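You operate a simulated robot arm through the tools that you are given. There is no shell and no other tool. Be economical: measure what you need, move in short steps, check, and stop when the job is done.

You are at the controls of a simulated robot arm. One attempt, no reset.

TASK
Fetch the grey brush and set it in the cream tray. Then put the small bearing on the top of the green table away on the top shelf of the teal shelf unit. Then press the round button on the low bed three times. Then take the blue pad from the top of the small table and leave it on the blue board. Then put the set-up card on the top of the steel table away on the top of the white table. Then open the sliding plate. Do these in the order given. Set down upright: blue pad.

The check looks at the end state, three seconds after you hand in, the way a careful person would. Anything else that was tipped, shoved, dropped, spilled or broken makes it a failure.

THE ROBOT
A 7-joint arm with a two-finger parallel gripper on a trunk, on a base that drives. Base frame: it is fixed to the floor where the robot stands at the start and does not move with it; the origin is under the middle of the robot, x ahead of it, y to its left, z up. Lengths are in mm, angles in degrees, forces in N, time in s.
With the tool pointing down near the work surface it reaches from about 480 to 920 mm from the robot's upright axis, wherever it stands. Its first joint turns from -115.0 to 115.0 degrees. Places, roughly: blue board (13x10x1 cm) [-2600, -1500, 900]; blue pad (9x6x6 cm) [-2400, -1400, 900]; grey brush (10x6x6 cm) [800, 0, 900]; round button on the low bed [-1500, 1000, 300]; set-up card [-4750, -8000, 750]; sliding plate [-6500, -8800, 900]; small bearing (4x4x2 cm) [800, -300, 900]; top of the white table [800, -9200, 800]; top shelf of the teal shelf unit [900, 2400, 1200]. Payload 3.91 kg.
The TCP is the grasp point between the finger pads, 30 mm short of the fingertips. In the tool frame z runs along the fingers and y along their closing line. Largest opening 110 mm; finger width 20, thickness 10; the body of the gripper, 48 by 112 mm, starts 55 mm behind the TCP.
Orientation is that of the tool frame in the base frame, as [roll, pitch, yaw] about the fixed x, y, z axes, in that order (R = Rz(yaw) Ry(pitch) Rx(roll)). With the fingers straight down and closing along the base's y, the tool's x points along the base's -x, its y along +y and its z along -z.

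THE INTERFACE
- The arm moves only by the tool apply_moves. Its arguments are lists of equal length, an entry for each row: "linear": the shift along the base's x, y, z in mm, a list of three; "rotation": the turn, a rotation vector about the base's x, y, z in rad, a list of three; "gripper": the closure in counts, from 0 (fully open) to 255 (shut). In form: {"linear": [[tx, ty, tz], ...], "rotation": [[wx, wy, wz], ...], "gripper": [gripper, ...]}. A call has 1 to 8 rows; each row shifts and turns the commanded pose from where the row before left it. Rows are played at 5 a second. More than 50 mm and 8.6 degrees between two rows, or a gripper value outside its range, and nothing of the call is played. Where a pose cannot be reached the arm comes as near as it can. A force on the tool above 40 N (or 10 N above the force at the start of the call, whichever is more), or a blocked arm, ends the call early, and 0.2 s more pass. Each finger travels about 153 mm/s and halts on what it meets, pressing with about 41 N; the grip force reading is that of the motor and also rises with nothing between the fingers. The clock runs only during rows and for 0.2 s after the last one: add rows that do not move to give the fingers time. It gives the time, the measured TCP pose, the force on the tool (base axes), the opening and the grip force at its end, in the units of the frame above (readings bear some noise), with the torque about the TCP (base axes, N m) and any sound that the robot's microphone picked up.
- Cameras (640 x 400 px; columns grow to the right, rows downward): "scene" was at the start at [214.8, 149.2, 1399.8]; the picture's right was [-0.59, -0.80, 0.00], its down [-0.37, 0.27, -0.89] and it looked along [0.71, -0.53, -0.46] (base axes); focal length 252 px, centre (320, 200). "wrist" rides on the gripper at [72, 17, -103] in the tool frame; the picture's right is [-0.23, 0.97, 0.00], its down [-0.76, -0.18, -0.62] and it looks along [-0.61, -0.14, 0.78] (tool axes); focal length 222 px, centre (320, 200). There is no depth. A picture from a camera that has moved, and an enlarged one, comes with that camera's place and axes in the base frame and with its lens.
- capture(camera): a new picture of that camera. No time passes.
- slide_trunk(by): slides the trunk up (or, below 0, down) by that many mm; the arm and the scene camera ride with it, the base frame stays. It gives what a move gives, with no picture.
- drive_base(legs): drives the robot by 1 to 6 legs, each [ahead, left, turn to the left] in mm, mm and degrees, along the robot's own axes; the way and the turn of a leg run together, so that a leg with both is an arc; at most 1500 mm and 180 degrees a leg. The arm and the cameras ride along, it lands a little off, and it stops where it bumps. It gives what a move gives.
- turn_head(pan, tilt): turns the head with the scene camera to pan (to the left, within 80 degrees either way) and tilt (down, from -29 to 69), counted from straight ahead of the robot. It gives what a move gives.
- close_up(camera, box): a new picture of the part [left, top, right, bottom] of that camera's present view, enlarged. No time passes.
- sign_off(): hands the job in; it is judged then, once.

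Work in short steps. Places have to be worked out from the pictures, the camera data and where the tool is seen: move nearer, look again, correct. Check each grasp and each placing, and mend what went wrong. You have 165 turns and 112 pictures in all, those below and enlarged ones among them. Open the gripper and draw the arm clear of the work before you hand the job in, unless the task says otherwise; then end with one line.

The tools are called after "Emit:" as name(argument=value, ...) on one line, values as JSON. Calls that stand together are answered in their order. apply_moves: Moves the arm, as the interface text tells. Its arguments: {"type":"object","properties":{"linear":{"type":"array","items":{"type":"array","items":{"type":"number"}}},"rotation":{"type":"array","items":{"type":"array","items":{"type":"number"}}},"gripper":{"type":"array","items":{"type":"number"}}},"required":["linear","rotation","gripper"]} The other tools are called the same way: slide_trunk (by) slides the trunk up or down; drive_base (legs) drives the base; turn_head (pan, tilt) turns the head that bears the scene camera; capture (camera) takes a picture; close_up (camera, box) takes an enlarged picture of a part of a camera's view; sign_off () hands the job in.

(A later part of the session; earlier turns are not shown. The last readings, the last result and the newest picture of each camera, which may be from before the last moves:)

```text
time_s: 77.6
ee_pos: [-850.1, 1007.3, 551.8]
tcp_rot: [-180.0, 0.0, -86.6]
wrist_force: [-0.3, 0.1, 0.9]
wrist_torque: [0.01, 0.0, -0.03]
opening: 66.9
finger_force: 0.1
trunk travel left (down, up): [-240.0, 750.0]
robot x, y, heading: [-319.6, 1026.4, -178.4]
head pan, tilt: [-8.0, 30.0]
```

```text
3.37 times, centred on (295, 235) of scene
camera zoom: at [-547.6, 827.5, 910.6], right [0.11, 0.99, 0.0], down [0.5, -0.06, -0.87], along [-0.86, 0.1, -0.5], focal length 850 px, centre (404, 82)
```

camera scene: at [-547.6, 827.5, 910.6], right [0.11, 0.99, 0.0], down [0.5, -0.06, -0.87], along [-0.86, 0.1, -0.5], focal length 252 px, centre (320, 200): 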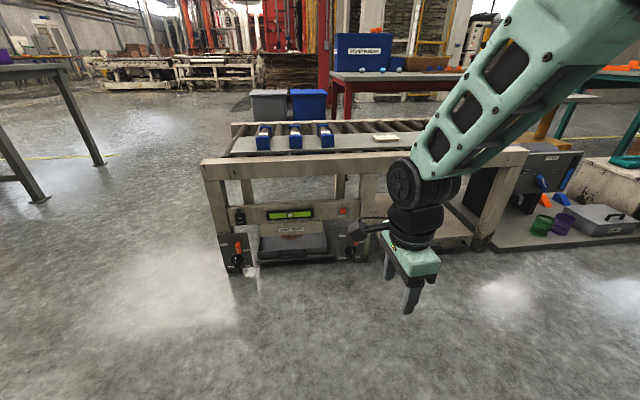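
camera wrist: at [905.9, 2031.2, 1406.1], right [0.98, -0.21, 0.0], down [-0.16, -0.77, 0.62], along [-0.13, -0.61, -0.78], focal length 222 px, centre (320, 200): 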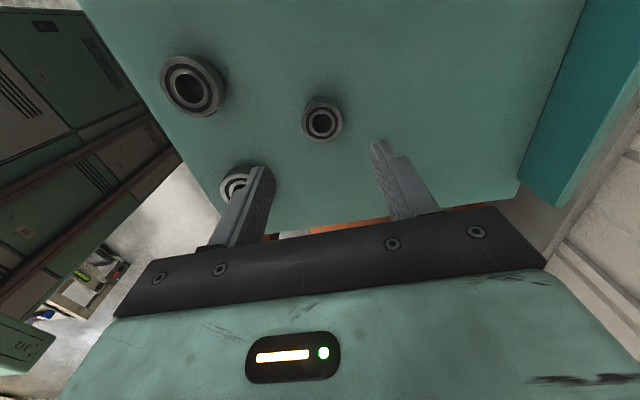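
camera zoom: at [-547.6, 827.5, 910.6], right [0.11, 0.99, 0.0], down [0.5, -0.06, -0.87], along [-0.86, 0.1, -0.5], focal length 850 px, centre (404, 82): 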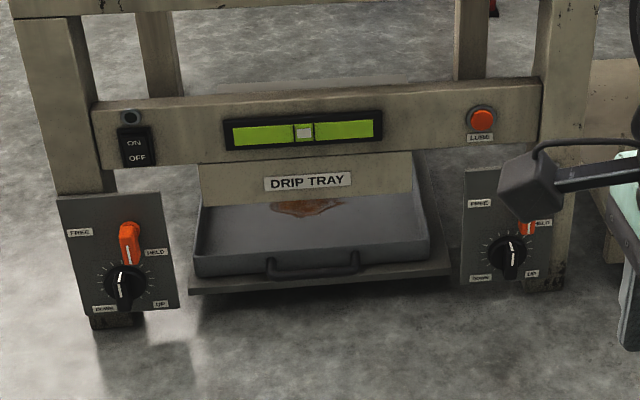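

The orange round LUBE button triangulates to about (-1486,1035,303) on a vertical face. I close the fingers and tilt the tool to point along -x while extending.

Emit:
apply_moves(linear=[[-25, 0, 0], [-25, 0, 0], [-25, 0, 0], [-25, 0, 0], [-25, 0, 0], [-25, 0, 0]], rotation=[[0, 0.1428, 0], [0, 0.1428, 0], [0, 0.1428, 0], [0, 0.1428, 0], [0, 0.1428, 0], [0, 0.1428, 0]], gripper=[150, 200, 255, 255, 255, 255])

Emit:
apply_moves(linear=[[-25, 0, 0], [-25, 0, 0], [-25, 0, 0], [-25, 0, 0], [-25, 0, 0], [0, 0, 0]], rotation=[[0, 0.1428, 0], [0, 0.1428, 0], [0, 0.1428, 0], [0, 0.1428, 0], [0, 0.1428, 0], [0, 0, 0]], gripper=[255, 255, 255, 255, 255, 255])

Emit:
capture(camera="scene")

```text
time_s: 79.0
ee_pos: [-997.6, 1005.6, 554.3]
tcp_rot: [130.9, 2.6, -87.8]
wrist_force: [0.2, 1.5, -0.4]
wrist_torque: [-0.01, 0.02, 0.02]
opening: 0.0
finger_force: 37.7
trunk travel left (down, up): [-240.0, 750.0]
robot x, y, heading: [-320.4, 1026.1, -178.3]
head pan, tilt: [-8.0, 30.0]
```

```text
time_s: 80.4
ee_pos: [-1123.1, 1006.6, 553.1]
tcp_rot: [89.9, 3.2, -90.0]
wrist_force: [-0.3, -0.4, 0.3]
wrist_torque: [0.01, 0.0, 0.05]
opening: 0.0
finger_force: 37.2
trunk travel left (down, up): [-240.0, 750.0]
robot x, y, heading: [-322.9, 1029.0, -178.4]
head pan, tilt: [-8.0, 30.0]
```

```text
83 pictures are left
camera scene: at [-547.7, 827.5, 910.7], right [0.11, 0.99, 0.0], down [0.5, -0.06, -0.87], along [-0.86, 0.1, -0.5], focal length 252 px, centre (320, 200)
```

scene: 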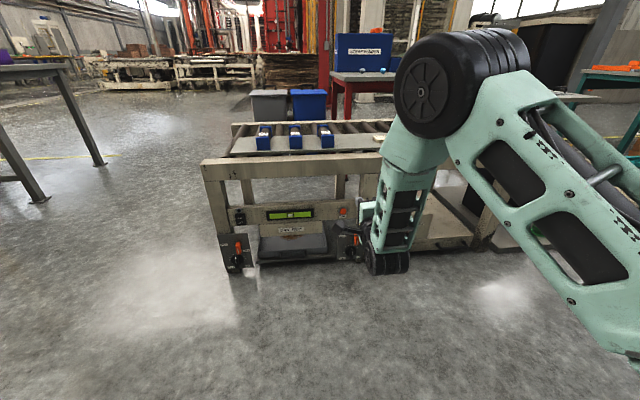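

Tool is horizontal. I lower the trunk fully, shift to the button's line and drive nearer, then use the wrist view.

Emit:
slide_trunk(by=-238)

Emit:
apply_moves(linear=[[0, 15, -6], [0, 14, -6], [0, 0, 0]], rotation=[[0, 0, 0], [0, 0, 0], [0, 0, 0]], gripper=[255, 255, 255])

Emit:
drive_base(legs=[[210, 0, 0]])

Emit:
capture(camera="wrist")

Emit:
capture(camera="scene")

```text
time_s: 82.9
ee_pos: [-1122.9, 1005.4, 314.4]
tcp_rot: [90.0, 3.3, -90.0]
wrist_force: [-0.6, 0.1, -0.3]
wrist_torque: [-0.01, 0.01, -0.02]
opening: 0.1
finger_force: 37.2
trunk travel left (down, up): [-2.0, 988.0]
robot x, y, heading: [-318.2, 1027.7, -178.7]
head pan, tilt: [-8.0, 30.0]
```

```text
time_s: 83.7
ee_pos: [-1123.9, 1036.2, 301.8]
tcp_rot: [90.1, 3.4, -90.0]
wrist_force: [-0.5, -0.5, -0.3]
wrist_torque: [0.0, 0.0, -0.02]
opening: 0.0
finger_force: 37.9
trunk travel left (down, up): [-2.0, 988.0]
robot x, y, heading: [-319.2, 1028.4, -178.0]
head pan, tilt: [-8.0, 30.0]
```

```text
time_s: 85.3
ee_pos: [-1331.9, 1026.5, 301.6]
tcp_rot: [89.9, 3.3, -89.8]
wrist_force: [0.8, 1.4, 0.2]
wrist_torque: [0.02, 0.01, -0.03]
opening: 0.1
finger_force: 37.7
trunk travel left (down, up): [-2.0, 988.0]
robot x, y, heading: [-527.0, 1018.7, -178.3]
head pan, tilt: [-8.0, 30.0]
```

```text
82 pictures are left
camera wrist: at [-1226.8, 954.5, 314.4], right [0.0, 0.17, 0.99], down [0.62, 0.77, -0.13], along [-0.78, 0.61, -0.11], focal length 222 px, centre (320, 200)
```

wrist: 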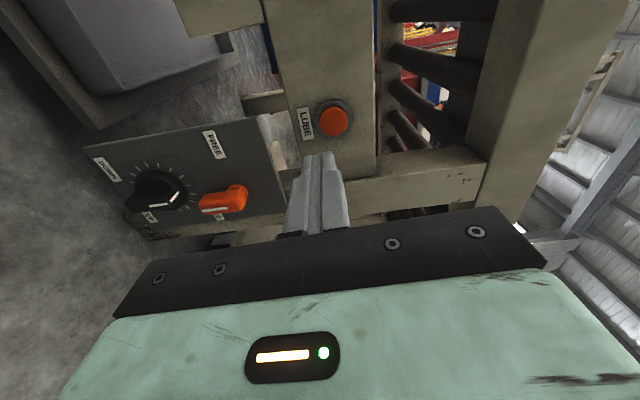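

```text
81 pictures are left
camera scene: at [-755.4, 820.3, 672.7], right [0.11, 0.99, 0.0], down [0.5, -0.05, -0.87], along [-0.86, 0.09, -0.5], focal length 252 px, centre (320, 200)
```

scene: 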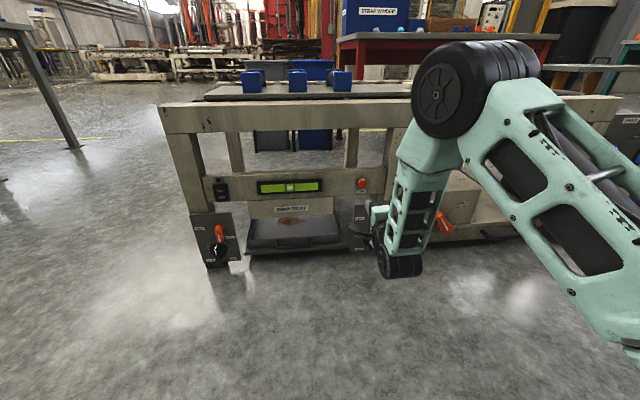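

The wrist view puts the button at about (y 1042, z 315). I correct and approach to about 40 mm.

Emit:
apply_moves(linear=[[-20, 8, 7], [-30, 8, 6], [-30, 0, 0], [0, 0, 0]], rotation=[[0, 0, 0], [0, 0, 0], [0, 0, 0], [0, 0, 0]], gripper=[255, 255, 255, 255])

Emit:
capture(camera="wrist")

```text
time_s: 86.3
ee_pos: [-1412.7, 1042.9, 316.0]
tcp_rot: [89.9, 3.4, -89.7]
wrist_force: [-0.1, 0.6, -0.8]
wrist_torque: [0.01, 0.04, -0.01]
opening: 0.0
finger_force: 37.6
trunk travel left (down, up): [-2.0, 988.0]
robot x, y, heading: [-530.0, 1019.8, -178.3]
head pan, tilt: [-8.0, 30.0]
```

```text
80 pictures are left
camera wrist: at [-1307.2, 970.5, 328.6], right [0.0, 0.17, 0.99], down [0.62, 0.77, -0.13], along [-0.78, 0.61, -0.11], focal length 222 px, centre (320, 200)
```

wrist: 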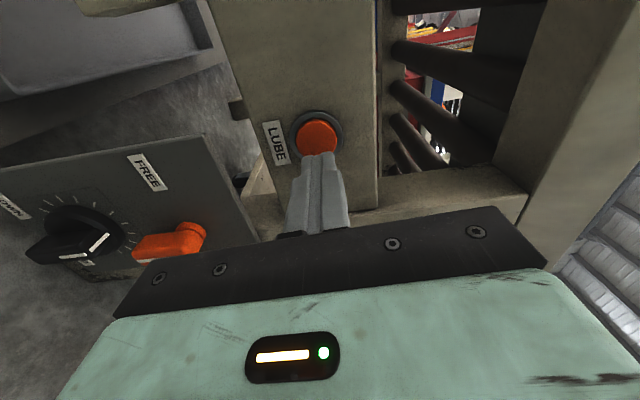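

Aligned. I advance in small steps to find the button's contact point.

Emit:
apply_moves(linear=[[-20, 0, 0], [-5, 0, 0], [-4, 0, 0], [-3, 0, 0], [0, 0, 0]], rotation=[[0, 0, 0], [0, 0, 0], [0, 0, 0], [0, 0, 0], [0, 0, 0]], gripper=[255, 255, 255, 255, 255])

Emit:
capture(camera="wrist")

```text
time_s: 87.1
ee_pos: [-1437.7, 1042.3, 314.9]
tcp_rot: [90.1, 3.4, -89.7]
wrist_force: [17.8, 1.5, 5.2]
wrist_torque: [-0.02, 0.15, -0.01]
opening: 0.0
finger_force: 37.7
trunk travel left (down, up): [-2.0, 988.0]
robot x, y, heading: [-528.4, 1018.9, -178.3]
head pan, tilt: [-8.0, 30.0]
heard: click
stopped in row 3: the force on the tool passed its limit (the readings are from after the stop); the commanded pose is now the measured one
```

```text
79 pictures are left
camera wrist: at [-1331.9, 970.8, 327.6], right [0.0, 0.17, 0.99], down [0.62, 0.77, -0.13], along [-0.78, 0.61, -0.11], focal length 222 px, centre (320, 200)
```

wrist: 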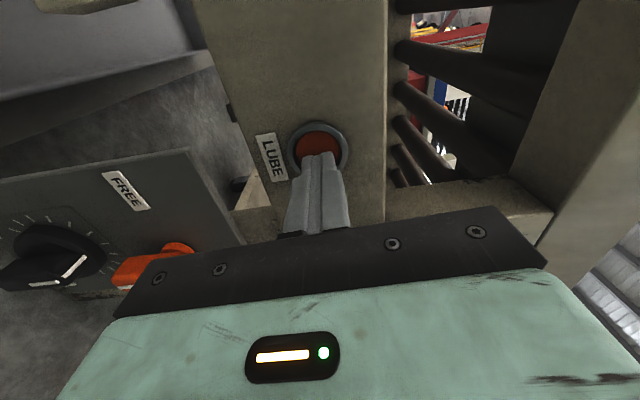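

One click heard and the button is in. I retreat to release, and check it comes back out.

Emit:
apply_moves(linear=[[20, 0, 0], [0, 0, 0], [0, 0, 0]], rotation=[[0, 0, 0], [0, 0, 0], [0, 0, 0]], gripper=[255, 255, 255])

Emit:
capture(camera="wrist")

```text
time_s: 87.9
ee_pos: [-1417.4, 1042.4, 314.6]
tcp_rot: [90.2, 3.4, -89.8]
wrist_force: [-0.1, 0.6, 1.3]
wrist_torque: [0.02, -0.03, 0.0]
opening: 0.0
finger_force: 37.9
trunk travel left (down, up): [-2.0, 988.0]
robot x, y, heading: [-529.5, 1024.9, -178.2]
head pan, tilt: [-8.0, 30.0]
```

```text
78 pictures are left
camera wrist: at [-1312.7, 970.0, 326.8], right [0.0, 0.17, 0.99], down [0.62, 0.77, -0.13], along [-0.78, 0.61, -0.11], focal length 222 px, centre (320, 200)
```

wrist: 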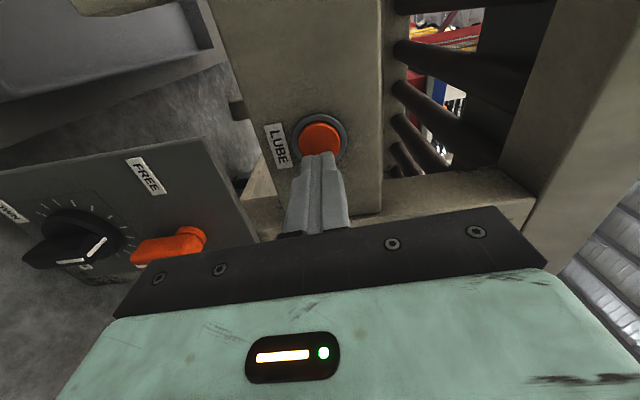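

It's back out. Second press.

Emit:
apply_moves(linear=[[-12, 0, 0], [-5, 0, 0], [-4, 0, 0], [-3, 0, 0], [0, 0, 0]], rotation=[[0, 0, 0], [0, 0, 0], [0, 0, 0], [0, 0, 0], [0, 0, 0]], gripper=[255, 255, 255, 255, 255])

Emit:
apply_moves(linear=[[20, 0, 0], [0, 0, 0], [0, 0, 0]], rotation=[[0, 0, 0], [0, 0, 0], [0, 0, 0]], gripper=[255, 255, 255])

```text
time_s: 88.8
ee_pos: [-1436.0, 1041.4, 314.4]
tcp_rot: [90.2, 3.4, -89.7]
wrist_force: [15.8, 2.5, 6.0]
wrist_torque: [-0.01, 0.16, -0.02]
opening: 0.1
finger_force: 37.1
trunk travel left (down, up): [-2.0, 988.0]
robot x, y, heading: [-524.8, 1025.2, -178.2]
head pan, tilt: [-8.0, 30.0]
heard: click
stopped in row 4: the force on the tool passed its limit (the readings are from after the stop); the commanded pose is now the measured one
```

```text
time_s: 89.6
ee_pos: [-1415.8, 1042.1, 314.4]
tcp_rot: [90.3, 3.4, -89.7]
wrist_force: [0.4, 0.1, -0.4]
wrist_torque: [-0.03, -0.07, -0.02]
opening: 0.0
finger_force: 37.2
trunk travel left (down, up): [-2.0, 988.0]
robot x, y, heading: [-529.1, 1020.5, -178.2]
head pan, tilt: [-8.0, 30.0]
```

Second click. Third press, then retreat.

Emit:
apply_moves(linear=[[-12, 0, 0], [-5, 0, 0], [-4, 0, 0], [-3, 0, 0], [0, 0, 0]], rotation=[[0, 0, 0], [0, 0, 0], [0, 0, 0], [0, 0, 0], [0, 0, 0]], gripper=[255, 255, 255, 255, 255])

Emit:
apply_moves(linear=[[20, 0, 0], [40, 0, 0], [40, 0, 0], [0, 0, 0]], rotation=[[0, 0, 0], [0, 0, 0], [0, 0, 0], [0, 0, 0]], gripper=[255, 255, 255, 255])

Emit:
capture(camera="wrist")

```text
time_s: 90.6
ee_pos: [-1437.5, 1041.6, 314.9]
tcp_rot: [90.2, 3.2, -89.7]
wrist_force: [17.1, 1.1, 7.6]
wrist_torque: [-0.01, 0.22, -0.03]
opening: 0.1
finger_force: 37.6
trunk travel left (down, up): [-2.0, 988.0]
robot x, y, heading: [-532.1, 1022.7, -178.0]
head pan, tilt: [-8.0, 30.0]
heard: click
stopped in row 4: the force on the tool passed its limit (the readings are from after the stop); the commanded pose is now the measured one
```

```text
time_s: 91.6
ee_pos: [-1338.1, 1042.5, 313.6]
tcp_rot: [90.3, 3.3, -89.6]
wrist_force: [0.1, -0.4, -0.1]
wrist_torque: [0.03, 0.01, 0.01]
opening: 0.2
finger_force: 38.0
trunk travel left (down, up): [-2.0, 988.0]
robot x, y, heading: [-527.3, 1020.7, -178.1]
head pan, tilt: [-8.0, 30.0]
```

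```text
77 pictures are left
camera wrist: at [-1233.3, 970.6, 326.0], right [-0.01, 0.17, 0.99], down [0.62, 0.77, -0.13], along [-0.78, 0.61, -0.11], focal length 222 px, centre (320, 200)
```

wrist: 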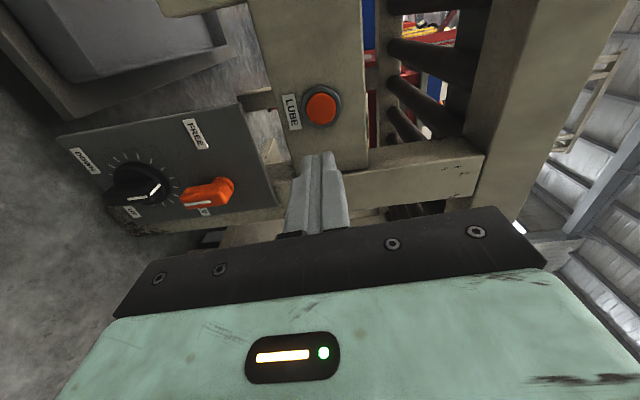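

Three clicks heard. I back away, fold the arm down again and raise the trunk to the table height.

Emit:
drive_base(legs=[[-250, 0, 0]])

Emit:
slide_trunk(by=400)

Emit:
apply_moves(linear=[[25, 0, 0], [25, 0, 0], [25, 0, 0], [25, 0, 0], [25, 0, 0], [25, 0, 0]], rotation=[[0, -0.1428, 0], [0, -0.1428, 0], [0, -0.1428, 0], [0, -0.1428, 0], [0, -0.1428, 0], [0, -0.1428, 0]], gripper=[255, 255, 255, 255, 255, 255])

Emit:
apply_moves(linear=[[25, 0, 0], [25, 0, 0], [25, 0, 0], [25, 0, 0], [25, 0, 0], [0, 0, 0]], rotation=[[0, -0.1428, 0], [0, -0.1428, 0], [0, -0.1428, 0], [0, -0.1428, 0], [0, -0.1428, 0], [0, 0, 0]], gripper=[200, 100, 0, 0, 0, 0])

Emit:
slide_trunk(by=400)

Emit:
turn_head(pan=40, tilt=25)

Emit:
capture(camera="scene")

```text
time_s: 93.4
ee_pos: [-1091.4, 1048.7, 313.0]
tcp_rot: [90.2, 3.4, -89.8]
wrist_force: [0.4, 0.8, -0.4]
wrist_torque: [0.01, 0.01, 0.03]
opening: 0.0
finger_force: 37.8
trunk travel left (down, up): [-2.0, 988.0]
robot x, y, heading: [-279.7, 1030.8, -178.4]
head pan, tilt: [-8.0, 30.0]
```

```text
time_s: 97.2
ee_pos: [-1090.7, 1049.9, 713.9]
tcp_rot: [90.3, 3.3, -89.7]
wrist_force: [-0.2, -1.0, 0.2]
wrist_torque: [0.0, -0.03, -0.02]
opening: 0.0
finger_force: 37.9
trunk travel left (down, up): [-402.0, 588.0]
robot x, y, heading: [-280.3, 1029.9, -178.4]
head pan, tilt: [-8.0, 30.0]
```

```text
time_s: 98.6
ee_pos: [-940.7, 1049.8, 712.5]
tcp_rot: [139.7, 1.9, -87.3]
wrist_force: [0.0, 0.3, 0.1]
wrist_torque: [0.0, -0.03, 0.07]
opening: 0.0
finger_force: 37.7
trunk travel left (down, up): [-402.0, 588.0]
robot x, y, heading: [-280.9, 1030.4, -178.2]
head pan, tilt: [-8.0, 30.0]
```

```text
time_s: 100.0
ee_pos: [-819.3, 1051.4, 713.0]
tcp_rot: [-179.6, -0.4, -86.6]
wrist_force: [0.2, 0.2, 0.1]
wrist_torque: [-0.04, 0.0, -0.05]
opening: 110.2
finger_force: 0.0
out of reach, approached as far as the arm can: row 2
trunk travel left (down, up): [-402.0, 588.0]
robot x, y, heading: [-281.6, 1029.6, -178.3]
head pan, tilt: [-8.0, 30.0]
```

```text
time_s: 103.8
ee_pos: [-819.7, 1051.2, 1113.9]
tcp_rot: [-179.7, -0.3, -86.7]
wrist_force: [0.4, 1.4, -0.8]
wrist_torque: [-0.01, 0.01, -0.03]
opening: 110.0
finger_force: 0.1
trunk travel left (down, up): [-802.0, 188.0]
robot x, y, heading: [-281.4, 1026.0, -178.3]
head pan, tilt: [-8.0, 30.0]
```

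```text
time_s: 105.0
ee_pos: [-820.6, 1049.9, 1113.3]
tcp_rot: [-179.6, -0.2, -86.6]
wrist_force: [-0.2, 0.1, 0.1]
wrist_torque: [-0.02, -0.03, 0.01]
opening: 109.8
finger_force: 0.2
trunk travel left (down, up): [-802.0, 188.0]
robot x, y, heading: [-280.0, 1033.4, -178.3]
head pan, tilt: [40.0, 25.0]
```

```text
76 pictures are left
camera scene: at [-485.3, 757.1, 1480.7], right [-0.67, 0.75, 0.0], down [0.32, 0.28, -0.91], along [-0.68, -0.6, -0.42], focal length 252 px, centre (320, 200)
```

scene: 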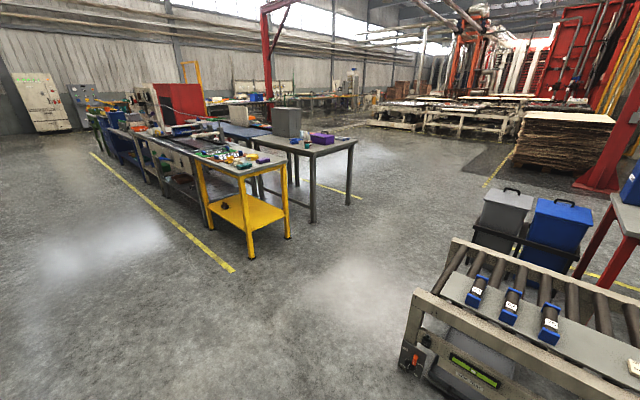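

Emit:
close_up(camera="scene", box=[180, 90, 380, 215])

```text
3.20 times, centred on (280, 152) of scene
camera zoom: at [-485.3, 757.1, 1480.7], right [-0.67, 0.75, 0.0], down [0.32, 0.28, -0.91], along [-0.68, -0.6, -0.42], focal length 808 px, centre (448, 352)
```

zoom: 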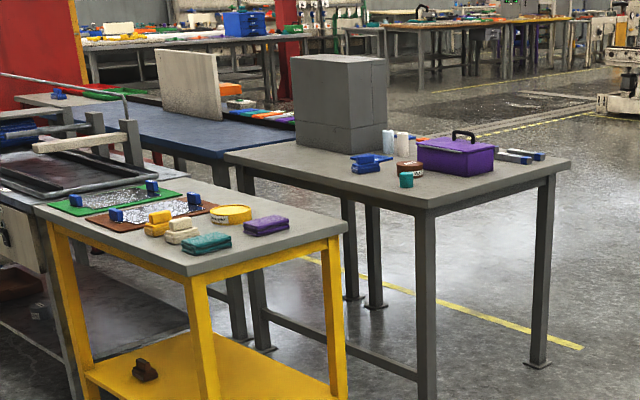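

The blue pad sits on the grey table (~(-2460,-1365)), approachable from its +y side. I drive along y≈-150 and turn to face it.

Emit:
drive_base(legs=[[0, 1180, 0], [1100, 0, -1.7], [1050, 0, 0], [0, 0, 90]])

Emit:
turn_head(pan=0, tilt=30)

Emit:
capture(camera="scene")

```text
time_s: 125.1
ee_pos: [-2391.7, -746.8, 1113.3]
tcp_rot: [-179.7, -0.2, 4.3]
wrist_force: [0.4, -0.2, -0.3]
wrist_torque: [-0.01, -0.01, -0.01]
opening: 109.9
finger_force: 0.1
trunk travel left (down, up): [-802.0, 188.0]
robot x, y, heading: [-2381.0, -210.2, -87.3]
head pan, tilt: [40.0, 25.0]
```

```text
time_s: 126.2
ee_pos: [-2391.4, -746.9, 1112.5]
tcp_rot: [-179.8, -0.2, 4.2]
wrist_force: [0.0, -0.1, 0.8]
wrist_torque: [-0.02, 0.01, 0.03]
opening: 110.2
finger_force: 0.0
trunk travel left (down, up): [-802.0, 188.0]
robot x, y, heading: [-2378.9, -209.0, -87.4]
head pan, tilt: [0.0, 30.0]
```

```text
74 pictures are left
camera scene: at [-2164.1, -431.7, 1472.7], right [-1.0, -0.05, 0.0], down [-0.02, 0.5, -0.87], along [0.04, -0.86, -0.5], focal length 252 px, centre (320, 200)
```

scene: 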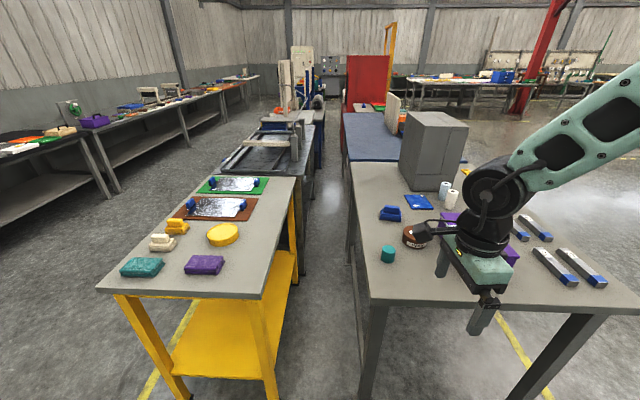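

Pad ≈(-2424,-1354), board ≈(-2592,-1493), table edge at y≈-925. I move up to the table, aligned at x≈-2540.

Emit:
drive_base(legs=[[0, -160, -2.7], [330, 0, 0]])

Emit:
turn_head(pan=0, tilt=50)

Emit:
capture(camera="scene")

Emit:
capture(camera="wrist")

```text
time_s: 129.4
ee_pos: [-2578.0, -1085.9, 1112.0]
tcp_rot: [-179.7, -0.3, 1.3]
wrist_force: [-0.1, -0.3, -0.2]
wrist_torque: [0.01, 0.0, 0.02]
opening: 110.1
finger_force: 0.1
trunk travel left (down, up): [-802.0, 188.0]
robot x, y, heading: [-2538.7, -549.8, -90.0]
head pan, tilt: [0.0, 30.0]
```

```text
time_s: 130.2
ee_pos: [-2578.4, -1087.2, 1113.0]
tcp_rot: [-179.6, -0.3, 1.4]
wrist_force: [-0.6, -0.3, 0.3]
wrist_torque: [0.05, 0.0, -0.01]
opening: 110.3
finger_force: 0.0
trunk travel left (down, up): [-802.0, 188.0]
robot x, y, heading: [-2540.8, -548.4, -90.0]
head pan, tilt: [0.0, 50.0]
```

```text
73 pictures are left
camera scene: at [-2334.7, -769.3, 1443.2], right [-1.0, 0.0, 0.0], down [0.0, 0.77, -0.64], along [0.0, -0.64, -0.77], focal length 252 px, centre (320, 200)
```

scene: 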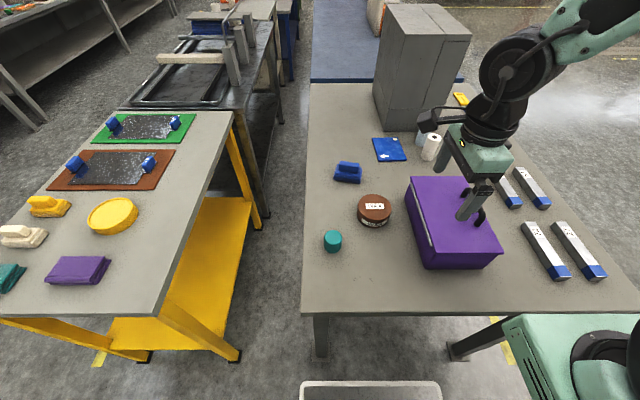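

```text
72 pictures are left
camera wrist: at [-2504.2, -1101.2, 1216.7], right [-0.2, -0.98, -0.01], down [-0.77, 0.16, 0.62], along [-0.61, 0.13, -0.78], focal length 222 px, centre (320, 200)
```

wrist: 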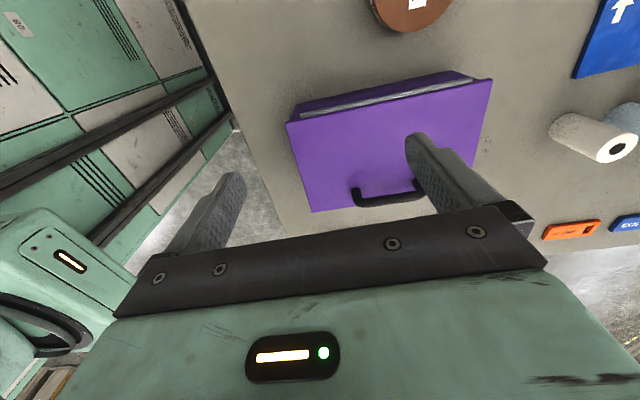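

Measured: pad (-2423,-1348), board centre (-2584,-1497), white cylinder beside the board at x≈-2700. I inch 50 mm closer and move over the pad.

Emit:
drive_base(legs=[[50, 0, 0]])

Emit:
apply_moves(linear=[[26, -36, 0], [26, -36, 0], [26, -36, 0], [26, -36, 0], [26, -36, -10], [25, -30, -20], [0, 0, -30], [0, 0, 0]], rotation=[[0, 0, 0], [0, 0, 0], [0, 0, 0], [0, 0, 0], [0, 0, 0], [0, 0, 0], [0, 0, 0], [0, 0, 0]], gripper=[0, 0, 0, 0, 0, 0, 0, 0])

Emit:
capture(camera="wrist")

Emit:
capture(camera="scene")

```text
time_s: 131.2
ee_pos: [-2576.8, -1135.5, 1114.3]
tcp_rot: [-179.7, -0.4, 1.3]
wrist_force: [-0.2, 0.0, 0.0]
wrist_torque: [0.0, -0.01, 0.01]
opening: 109.9
finger_force: 0.1
trunk travel left (down, up): [-802.0, 188.0]
robot x, y, heading: [-2539.7, -598.9, -90.0]
head pan, tilt: [0.0, 50.0]
```

```text
time_s: 132.9
ee_pos: [-2419.5, -1348.6, 1052.7]
tcp_rot: [-179.8, -0.3, 1.4]
wrist_force: [0.4, -0.8, -0.5]
wrist_torque: [0.02, 0.0, -0.02]
opening: 110.1
finger_force: 0.1
trunk travel left (down, up): [-802.0, 188.0]
robot x, y, heading: [-2535.8, -601.2, -90.1]
head pan, tilt: [0.0, 50.0]
```

```text
71 pictures are left
camera wrist: at [-2346.1, -1362.0, 1155.7], right [-0.2, -0.98, -0.01], down [-0.77, 0.16, 0.62], along [-0.61, 0.13, -0.78], focal length 222 px, centre (320, 200)
```

wrist: 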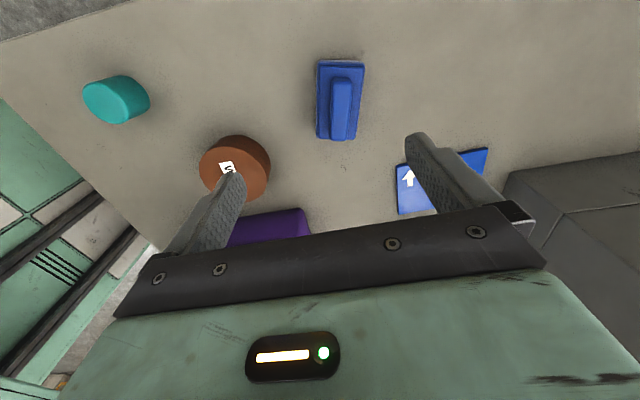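

```text
70 pictures are left
camera scene: at [-2334.6, -819.6, 1443.1], right [-1.0, 0.0, 0.0], down [0.0, 0.77, -0.64], along [0.0, -0.64, -0.77], focal length 252 px, centre (320, 200)
```

scene: 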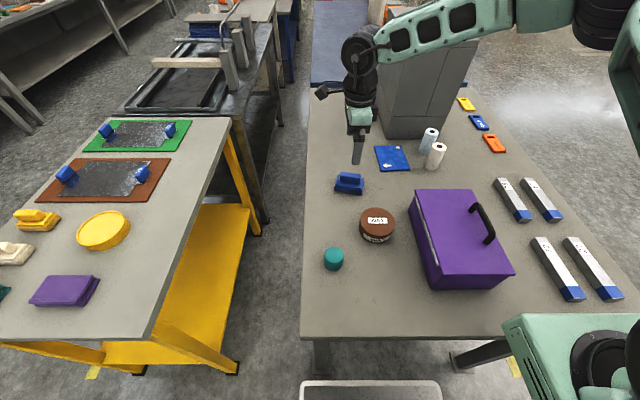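

The wrist view puts the pad at about (-2421,-1371). I correct and come down halfway for another look.

Emit:
apply_moves(linear=[[-1, -11, -20], [0, -11, -30], [0, 0, -30], [0, 0, 0]], rotation=[[0, 0, 0], [0, 0, 0], [0, 0, 0], [0, 0, 0]], gripper=[0, 0, 0, 0])

Emit:
capture(camera="wrist")

```text
time_s: 133.9
ee_pos: [-2424.7, -1368.2, 972.6]
tcp_rot: [-179.7, -0.3, 1.4]
wrist_force: [0.2, -0.3, -0.4]
wrist_torque: [-0.02, 0.02, -0.01]
opening: 109.7
finger_force: 0.0
trunk travel left (down, up): [-802.0, 188.0]
robot x, y, heading: [-2537.6, -597.4, -90.0]
head pan, tilt: [0.0, 50.0]
```

```text
69 pictures are left
camera wrist: at [-2350.4, -1383.2, 1075.6], right [-0.2, -0.98, -0.01], down [-0.77, 0.16, 0.62], along [-0.61, 0.13, -0.78], focal length 222 px, centre (320, 200)
```

wrist: 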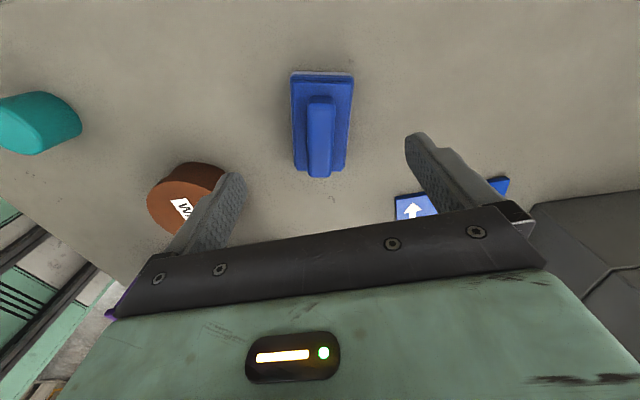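

Aligned within 3 mm; the brown disc is clear of the fingers. I descend and grip.

Emit:
apply_moves(linear=[[4, -2, -30], [0, 0, -30], [0, 0, -26], [0, 0, 0], [0, 0, 0], [0, 0, 0], [0, 0, 0]], rotation=[[0, 0, 0], [0, 0, 0], [0, 0, 0], [0, 0, 0], [0, 0, 0], [0, 0, 0], [0, 0, 0]], gripper=[0, 0, 0, 80, 160, 255, 255])

Emit:
apply_moves(linear=[[0, 0, 20], [0, 0, 40], [0, 0, 40], [0, 0, 30], [0, 0, 0]], rotation=[[0, 0, 0], [0, 0, 0], [0, 0, 0], [0, 0, 0], [0, 0, 0]], gripper=[255, 255, 255, 255, 255])

Emit:
capture(camera="wrist")

```text
time_s: 135.6
ee_pos: [-2421.0, -1370.3, 886.9]
tcp_rot: [-179.8, -0.3, 1.4]
wrist_force: [-0.9, -0.3, -0.5]
wrist_torque: [0.0, -0.05, 0.03]
opening: 59.9
finger_force: 41.3
trunk travel left (down, up): [-802.0, 188.0]
robot x, y, heading: [-2535.9, -599.0, -90.1]
head pan, tilt: [0.0, 50.0]
```

```text
time_s: 136.8
ee_pos: [-2420.0, -1371.2, 1016.9]
tcp_rot: [-179.7, -0.3, 1.6]
wrist_force: [-0.4, 0.3, -0.7]
wrist_torque: [-0.01, 0.01, 0.03]
opening: 59.4
finger_force: 40.9
trunk travel left (down, up): [-802.0, 188.0]
robot x, y, heading: [-2539.0, -599.0, -90.0]
head pan, tilt: [0.0, 50.0]
```

```text
68 pictures are left
camera wrist: at [-2345.9, -1386.4, 1120.6], right [-0.2, -0.98, -0.01], down [-0.77, 0.15, 0.62], along [-0.61, 0.13, -0.78], focal length 222 px, centre (320, 200)
```

wrist: 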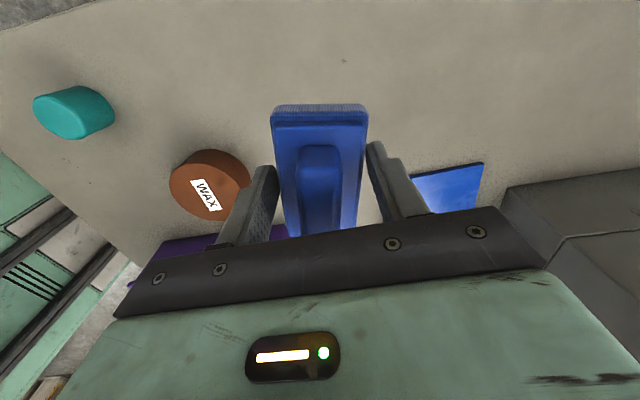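

Pad held (59 mm). Board centre is about (-2585,-1505); I carry it over at this height.

Emit:
apply_moves(linear=[[-33, -26, 0], [-33, -26, 0], [-33, -26, 0], [-33, -26, 0], [-25, -25, 0], [0, 0, 0]], rotation=[[0, 0, 0], [0, 0, 0], [0, 0, 0], [0, 0, 0], [0, 0, 0], [0, 0, 0]], gripper=[255, 255, 255, 255, 255, 255])

Emit:
capture(camera="wrist")

Emit:
close_up(camera="scene", box=[310, 60, 470, 220])

```text
time_s: 138.2
ee_pos: [-2576.1, -1500.1, 1018.7]
tcp_rot: [-179.8, -0.2, 1.5]
wrist_force: [0.7, -1.2, -0.6]
wrist_torque: [0.05, 0.0, -0.04]
opening: 59.2
finger_force: 41.4
trunk travel left (down, up): [-802.0, 188.0]
robot x, y, heading: [-2541.6, -594.0, -90.1]
head pan, tilt: [0.0, 50.0]
```

```text
67 pictures are left
camera wrist: at [-2502.7, -1514.3, 1122.1], right [-0.2, -0.98, -0.01], down [-0.77, 0.15, 0.62], along [-0.61, 0.13, -0.78], focal length 222 px, centre (320, 200)
```

wrist: 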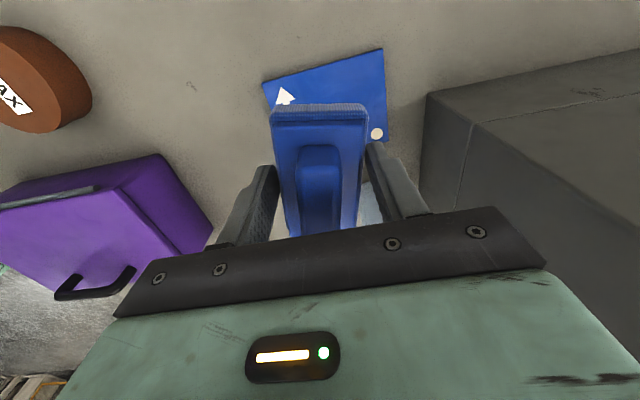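

```text
2.50 times, centred on (390, 140) of scene
camera zoom: at [-2334.7, -819.7, 1443.1], right [-1.0, 0.0, 0.0], down [0.0, 0.77, -0.64], along [0.0, -0.64, -0.77], focal length 631 px, centre (145, 350)
```

zoom: 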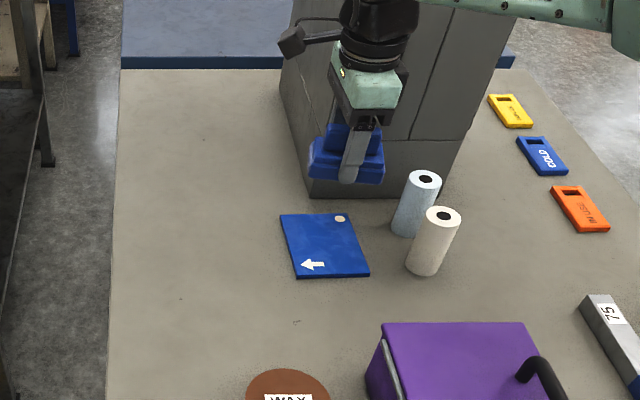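

Board centre is (-2588,-1508) by the wrist view. I shift (-12,-8) and lower.

Emit:
apply_moves(linear=[[-6, -4, -20], [-6, -4, -30], [0, 0, -35], [0, 0, -20], [0, 0, -6], [0, 0, 0]], rotation=[[0, 0, 0], [0, 0, 0], [0, 0, 0], [0, 0, 0], [0, 0, 0], [0, 0, 0]], gripper=[255, 255, 255, 255, 255, 255])

Emit:
capture(camera="wrist")

```text
time_s: 139.6
ee_pos: [-2588.9, -1507.1, 907.2]
tcp_rot: [-179.6, -0.4, 1.5]
wrist_force: [0.6, -0.5, 0.1]
wrist_torque: [0.02, -0.03, -0.02]
opening: 58.9
finger_force: 41.2
trunk travel left (down, up): [-802.0, 188.0]
robot x, y, heading: [-2534.5, -595.1, -90.0]
head pan, tilt: [0.0, 50.0]
```

```text
65 pictures are left
camera wrist: at [-2515.0, -1521.3, 1010.2], right [-0.2, -0.98, -0.01], down [-0.77, 0.15, 0.62], along [-0.61, 0.13, -0.78], focal length 222 px, centre (320, 200)
```

wrist: 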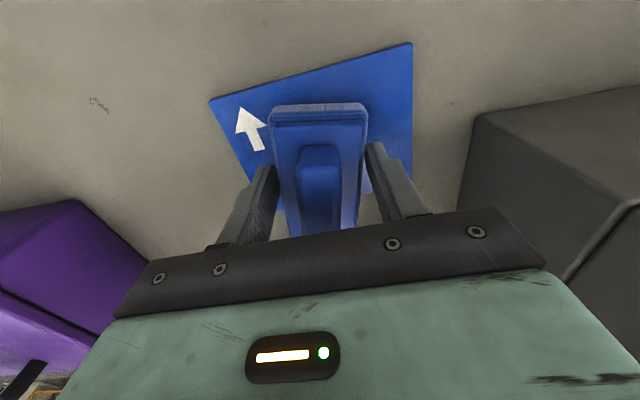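

Emit:
apply_moves(linear=[[0, 0, -3], [0, 0, -2], [0, 0, -2], [0, 0, 0]], rotation=[[0, 0, 0], [0, 0, 0], [0, 0, 0], [0, 0, 0]], gripper=[255, 255, 255, 255])

Emit:
apply_moves(linear=[[0, 0, -1], [0, 0, -1], [0, 0, 0]], rotation=[[0, 0, 0], [0, 0, 0], [0, 0, 0]], gripper=[255, 255, 255])

```text
time_s: 140.6
ee_pos: [-2588.4, -1509.0, 900.0]
tcp_rot: [-179.7, -0.3, 1.4]
wrist_force: [-0.1, 0.1, -0.7]
wrist_torque: [-0.01, -0.03, -0.02]
opening: 58.3
finger_force: 40.9
trunk travel left (down, up): [-802.0, 188.0]
robot x, y, heading: [-2535.0, -597.3, -90.1]
head pan, tilt: [0.0, 50.0]
```

```text
time_s: 141.3
ee_pos: [-2589.8, -1507.6, 897.4]
tcp_rot: [-179.8, -0.2, 1.4]
wrist_force: [0.1, 0.2, -1.3]
wrist_torque: [0.0, 0.0, -0.01]
opening: 58.4
finger_force: 40.9
trunk travel left (down, up): [-802.0, 188.0]
robot x, y, heading: [-2535.7, -600.3, -90.1]
head pan, tilt: [0.0, 50.0]
```

Emit:
apply_moves(linear=[[0, 0, -1], [0, 0, -1], [0, 0, 0]], rotation=[[0, 0, 0], [0, 0, 0], [0, 0, 0]], gripper=[255, 255, 255])

Emit:
apply_moves(linear=[[0, 0, -1], [0, 0, -1], [0, 0, 0]], rotation=[[0, 0, 0], [0, 0, 0], [0, 0, 0]], gripper=[255, 255, 255])

```text
time_s: 142.2
ee_pos: [-2589.2, -1506.9, 894.6]
tcp_rot: [-179.7, -0.3, 1.4]
wrist_force: [0.4, -0.4, -0.6]
wrist_torque: [-0.01, -0.01, -0.02]
opening: 58.3
finger_force: 41.3
trunk travel left (down, up): [-802.0, 188.0]
robot x, y, heading: [-2539.5, -599.8, -90.3]
head pan, tilt: [0.0, 50.0]
```

```text
time_s: 142.9
ee_pos: [-2591.2, -1507.7, 894.7]
tcp_rot: [-179.9, -0.2, 1.4]
wrist_force: [1.0, 1.1, 6.5]
wrist_torque: [-0.13, 0.06, -0.08]
opening: 57.8
finger_force: 41.2
trunk travel left (down, up): [-802.0, 188.0]
robot x, y, heading: [-2537.5, -597.0, -90.2]
head pan, tilt: [0.0, 50.0]
```

Contact (6.5 N). I release to a moderate opening and rise.

Emit:
apply_moves(linear=[[0, 0, 0], [0, 0, 0], [0, 0, 0], [0, 0, 0], [0, 0, 30], [0, 0, 40], [0, 0, 45], [0, 0, 45]], rotation=[[0, 0, 0], [0, 0, 0], [0, 0, 0], [0, 0, 0], [0, 0, 0], [0, 0, 0], [0, 0, 0], [0, 0, 0]], gripper=[100, 50, 30, 30, 30, 30, 30, 30])

Emit:
apply_moves(linear=[[0, 40, 20], [0, 50, 20], [0, 50, 0], [0, 50, 0], [0, 50, 0], [0, 50, 0], [0, 0, 0]], rotation=[[0, 0, 0], [0, 0, 0], [0, 0, 0], [0, 0, 0], [0, 0, 0], [0, 0, 0], [0, 0, 0]], gripper=[30, 30, 30, 30, 30, 30, 30])

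Emit:
capture(camera="scene")

Emit:
close_up(camera="scene", box=[330, 110, 450, 185])

```text
time_s: 144.8
ee_pos: [-2588.9, -1508.1, 1053.9]
tcp_rot: [-179.7, -0.2, 1.4]
wrist_force: [-0.2, -1.0, -0.7]
wrist_torque: [0.06, -0.01, -0.03]
opening: 96.9
finger_force: 0.1
trunk travel left (down, up): [-802.0, 188.0]
robot x, y, heading: [-2539.6, -599.0, -89.8]
head pan, tilt: [0.0, 50.0]
```

```text
refused: row 2 steps farther than a row can; nothing moved
```

```text
64 pictures are left
camera scene: at [-2334.7, -820.0, 1443.0], right [-1.0, 0.0, 0.0], down [0.0, 0.77, -0.64], along [0.0, -0.64, -0.77], focal length 252 px, centre (320, 200)
```

scene: 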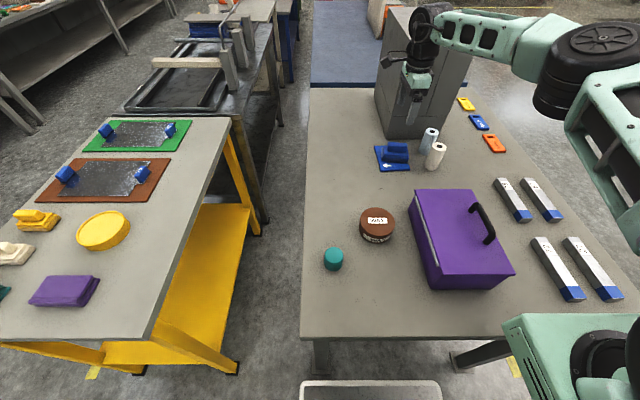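

```text
5.33 times, centred on (390, 148) of scene
camera zoom: at [-2334.7, -820.0, 1443.0], right [-1.0, 0.0, 0.0], down [0.0, 0.77, -0.64], along [0.0, -0.64, -0.77], focal length 1346 px, centre (-53, 480)
```

zoom: 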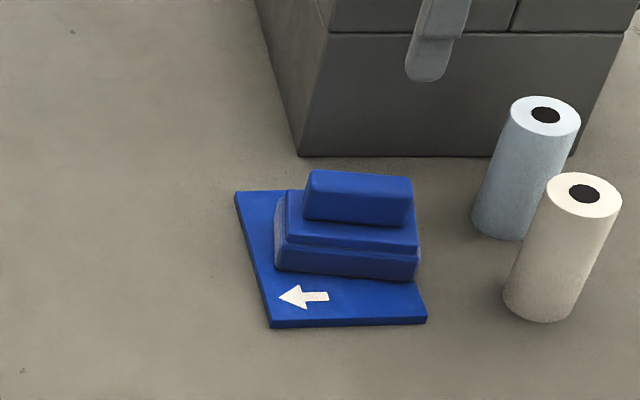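

The pad stands upright on the board. I retract the arm over the table, back off, and survey the way toward the steel table far in -y.

Emit:
apply_moves(linear=[[0, 40, 20], [0, 44, 20], [0, 48, 0], [0, 48, 0], [0, 48, 0], [0, 48, 0], [0, 48, 0], [0, 30, 0]], rotation=[[0, 0, 0], [0, 0, 0], [0, 0, 0], [0, 0, 0], [0, 0, 0], [0, 0, 0], [0, 0, 0], [0, 0, 0]], gripper=[30, 30, 30, 30, 30, 30, 30, 30])

Emit:
drive_base(legs=[[-450, 0, 0]])

Emit:
slide_trunk(by=188)

Emit:
turn_head(pan=-45, tilt=12)

Emit:
capture(camera="scene")

```text
time_s: 146.6
ee_pos: [-2588.7, -1153.6, 1093.5]
tcp_rot: [-179.7, -0.3, 1.4]
wrist_force: [0.2, 0.5, 0.7]
wrist_torque: [0.02, -0.02, -0.01]
opening: 96.9
finger_force: 0.0
trunk travel left (down, up): [-802.0, 188.0]
robot x, y, heading: [-2540.3, -598.6, -90.0]
head pan, tilt: [0.0, 50.0]
```

```text
time_s: 149.3
ee_pos: [-2587.4, -703.4, 1092.9]
tcp_rot: [-179.7, -0.3, 1.4]
wrist_force: [-0.5, -0.9, 0.3]
wrist_torque: [0.02, 0.02, -0.01]
opening: 97.0
finger_force: 0.1
trunk travel left (down, up): [-802.0, 188.0]
robot x, y, heading: [-2536.2, -150.4, -90.3]
head pan, tilt: [0.0, 50.0]
```

```text
time_s: 151.3
ee_pos: [-2586.5, -705.5, 1282.0]
tcp_rot: [-179.7, -0.2, 1.4]
wrist_force: [0.0, 0.2, 0.6]
wrist_torque: [0.0, 0.0, 0.0]
opening: 96.9
finger_force: 0.2
trunk travel left (down, up): [-990.0, 0.0]
robot x, y, heading: [-2539.0, -144.6, -90.1]
head pan, tilt: [0.0, 50.0]
```

```text
time_s: 152.5
ee_pos: [-2587.6, -704.0, 1280.5]
tcp_rot: [-179.7, -0.3, 1.4]
wrist_force: [-0.2, 0.3, -1.3]
wrist_torque: [-0.02, 0.0, -0.01]
opening: 96.9
finger_force: 0.0
trunk travel left (down, up): [-990.0, 0.0]
robot x, y, heading: [-2535.1, -149.2, -90.0]
head pan, tilt: [-45.0, 12.0]
```

```text
62 pictures are left
camera scene: at [-2400.0, -359.0, 1689.7], right [-0.71, 0.71, 0.0], down [0.15, 0.15, -0.98], along [-0.69, -0.69, -0.21], focal length 252 px, centre (320, 200)
```

scene: 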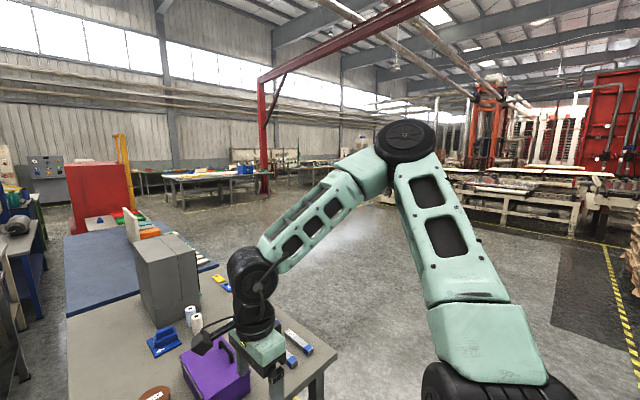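

Open floor runs down past x≈-4200. I drive west around the small table, then down -y in stages.

Emit:
drive_base(legs=[[0, -1500, 0], [0, -150, 0], [1500, 0, 0]])

Emit:
turn_head(pan=0, tilt=12)

Emit:
capture(camera="scene")

```text
time_s: 167.8
ee_pos: [-4247.9, -2188.8, 1281.1]
tcp_rot: [-179.7, -0.3, 1.2]
wrist_force: [0.5, -0.5, 0.2]
wrist_torque: [0.0, 0.0, 0.03]
opening: 97.0
finger_force: 0.0
trunk travel left (down, up): [-990.0, 0.0]
robot x, y, heading: [-4193.7, -1638.0, -90.5]
head pan, tilt: [-45.0, 12.0]
```

```text
time_s: 169.0
ee_pos: [-4246.9, -2190.3, 1281.0]
tcp_rot: [-179.7, -0.3, 1.2]
wrist_force: [-0.9, 0.7, -0.6]
wrist_torque: [0.02, -0.01, 0.02]
opening: 96.9
finger_force: 0.1
trunk travel left (down, up): [-990.0, 0.0]
robot x, y, heading: [-4198.8, -1632.5, -90.3]
head pan, tilt: [0.0, 12.0]
```

```text
61 pictures are left
camera scene: at [-3991.8, -1872.7, 1689.8], right [-1.0, 0.01, 0.0], down [0.0, 0.21, -0.98], along [-0.01, -0.98, -0.21], focal length 252 px, centre (320, 200)
```

scene: 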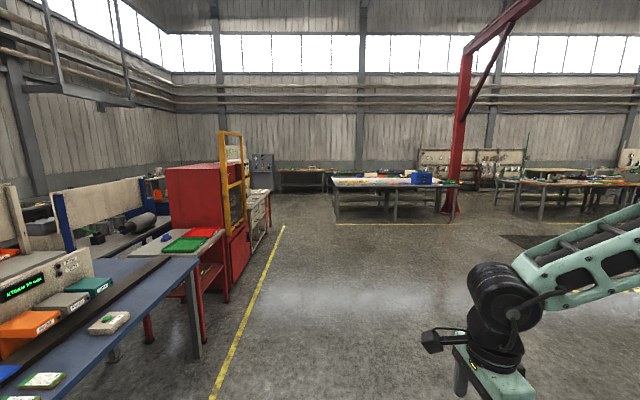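

The steel table is ahead, its near-left corner at about (-4430,-7370). I drive to y≈-6150 and look again.

Emit:
drive_base(legs=[[1500, 0, 0], [1500, 0, 0], [1450, 0, 0]])

Emit:
turn_head(pan=-15, tilt=25)

Emit:
capture(camera="scene")

```text
time_s: 190.3
ee_pos: [-4297.0, -6665.4, 1281.6]
tcp_rot: [-179.8, -0.4, 1.5]
wrist_force: [0.4, 0.5, -0.1]
wrist_torque: [0.01, 0.01, 0.0]
opening: 97.2
finger_force: 0.0
trunk travel left (down, up): [-990.0, 0.0]
robot x, y, heading: [-4244.7, -6110.9, -90.2]
head pan, tilt: [0.0, 12.0]
```

```text
time_s: 191.1
ee_pos: [-4296.5, -6664.7, 1280.4]
tcp_rot: [-179.7, -0.3, 1.4]
wrist_force: [-0.3, 0.0, -1.1]
wrist_torque: [-0.02, 0.0, 0.03]
opening: 97.0
finger_force: 0.1
trunk travel left (down, up): [-990.0, 0.0]
robot x, y, heading: [-4250.0, -6111.4, -90.1]
head pan, tilt: [-15.0, 25.0]
```

```text
60 pictures are left
camera scene: at [-4066.8, -6342.3, 1668.7], right [-0.97, 0.26, 0.0], down [0.11, 0.41, -0.91], along [-0.23, -0.88, -0.42], focal length 252 px, centre (320, 200)
```

scene: 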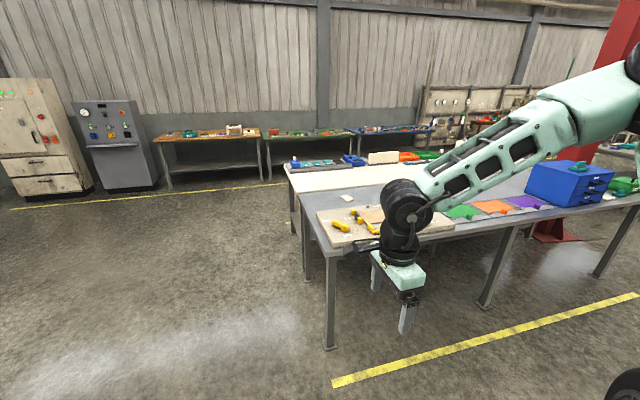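

Emit:
close_up(camera="scene", box=[280, 150, 440, 250])

```text
4.00 times, centred on (360, 200) of scene
camera zoom: at [-4066.8, -6342.3, 1668.7], right [-0.97, 0.26, 0.0], down [0.11, 0.41, -0.91], along [-0.23, -0.88, -0.42], focal length 1010 px, centre (160, 200)
```

zoom: 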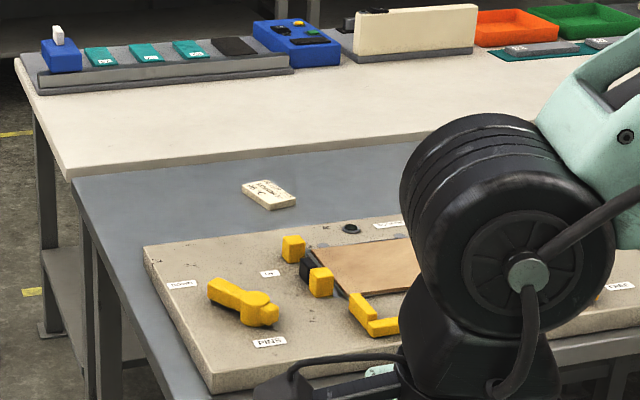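

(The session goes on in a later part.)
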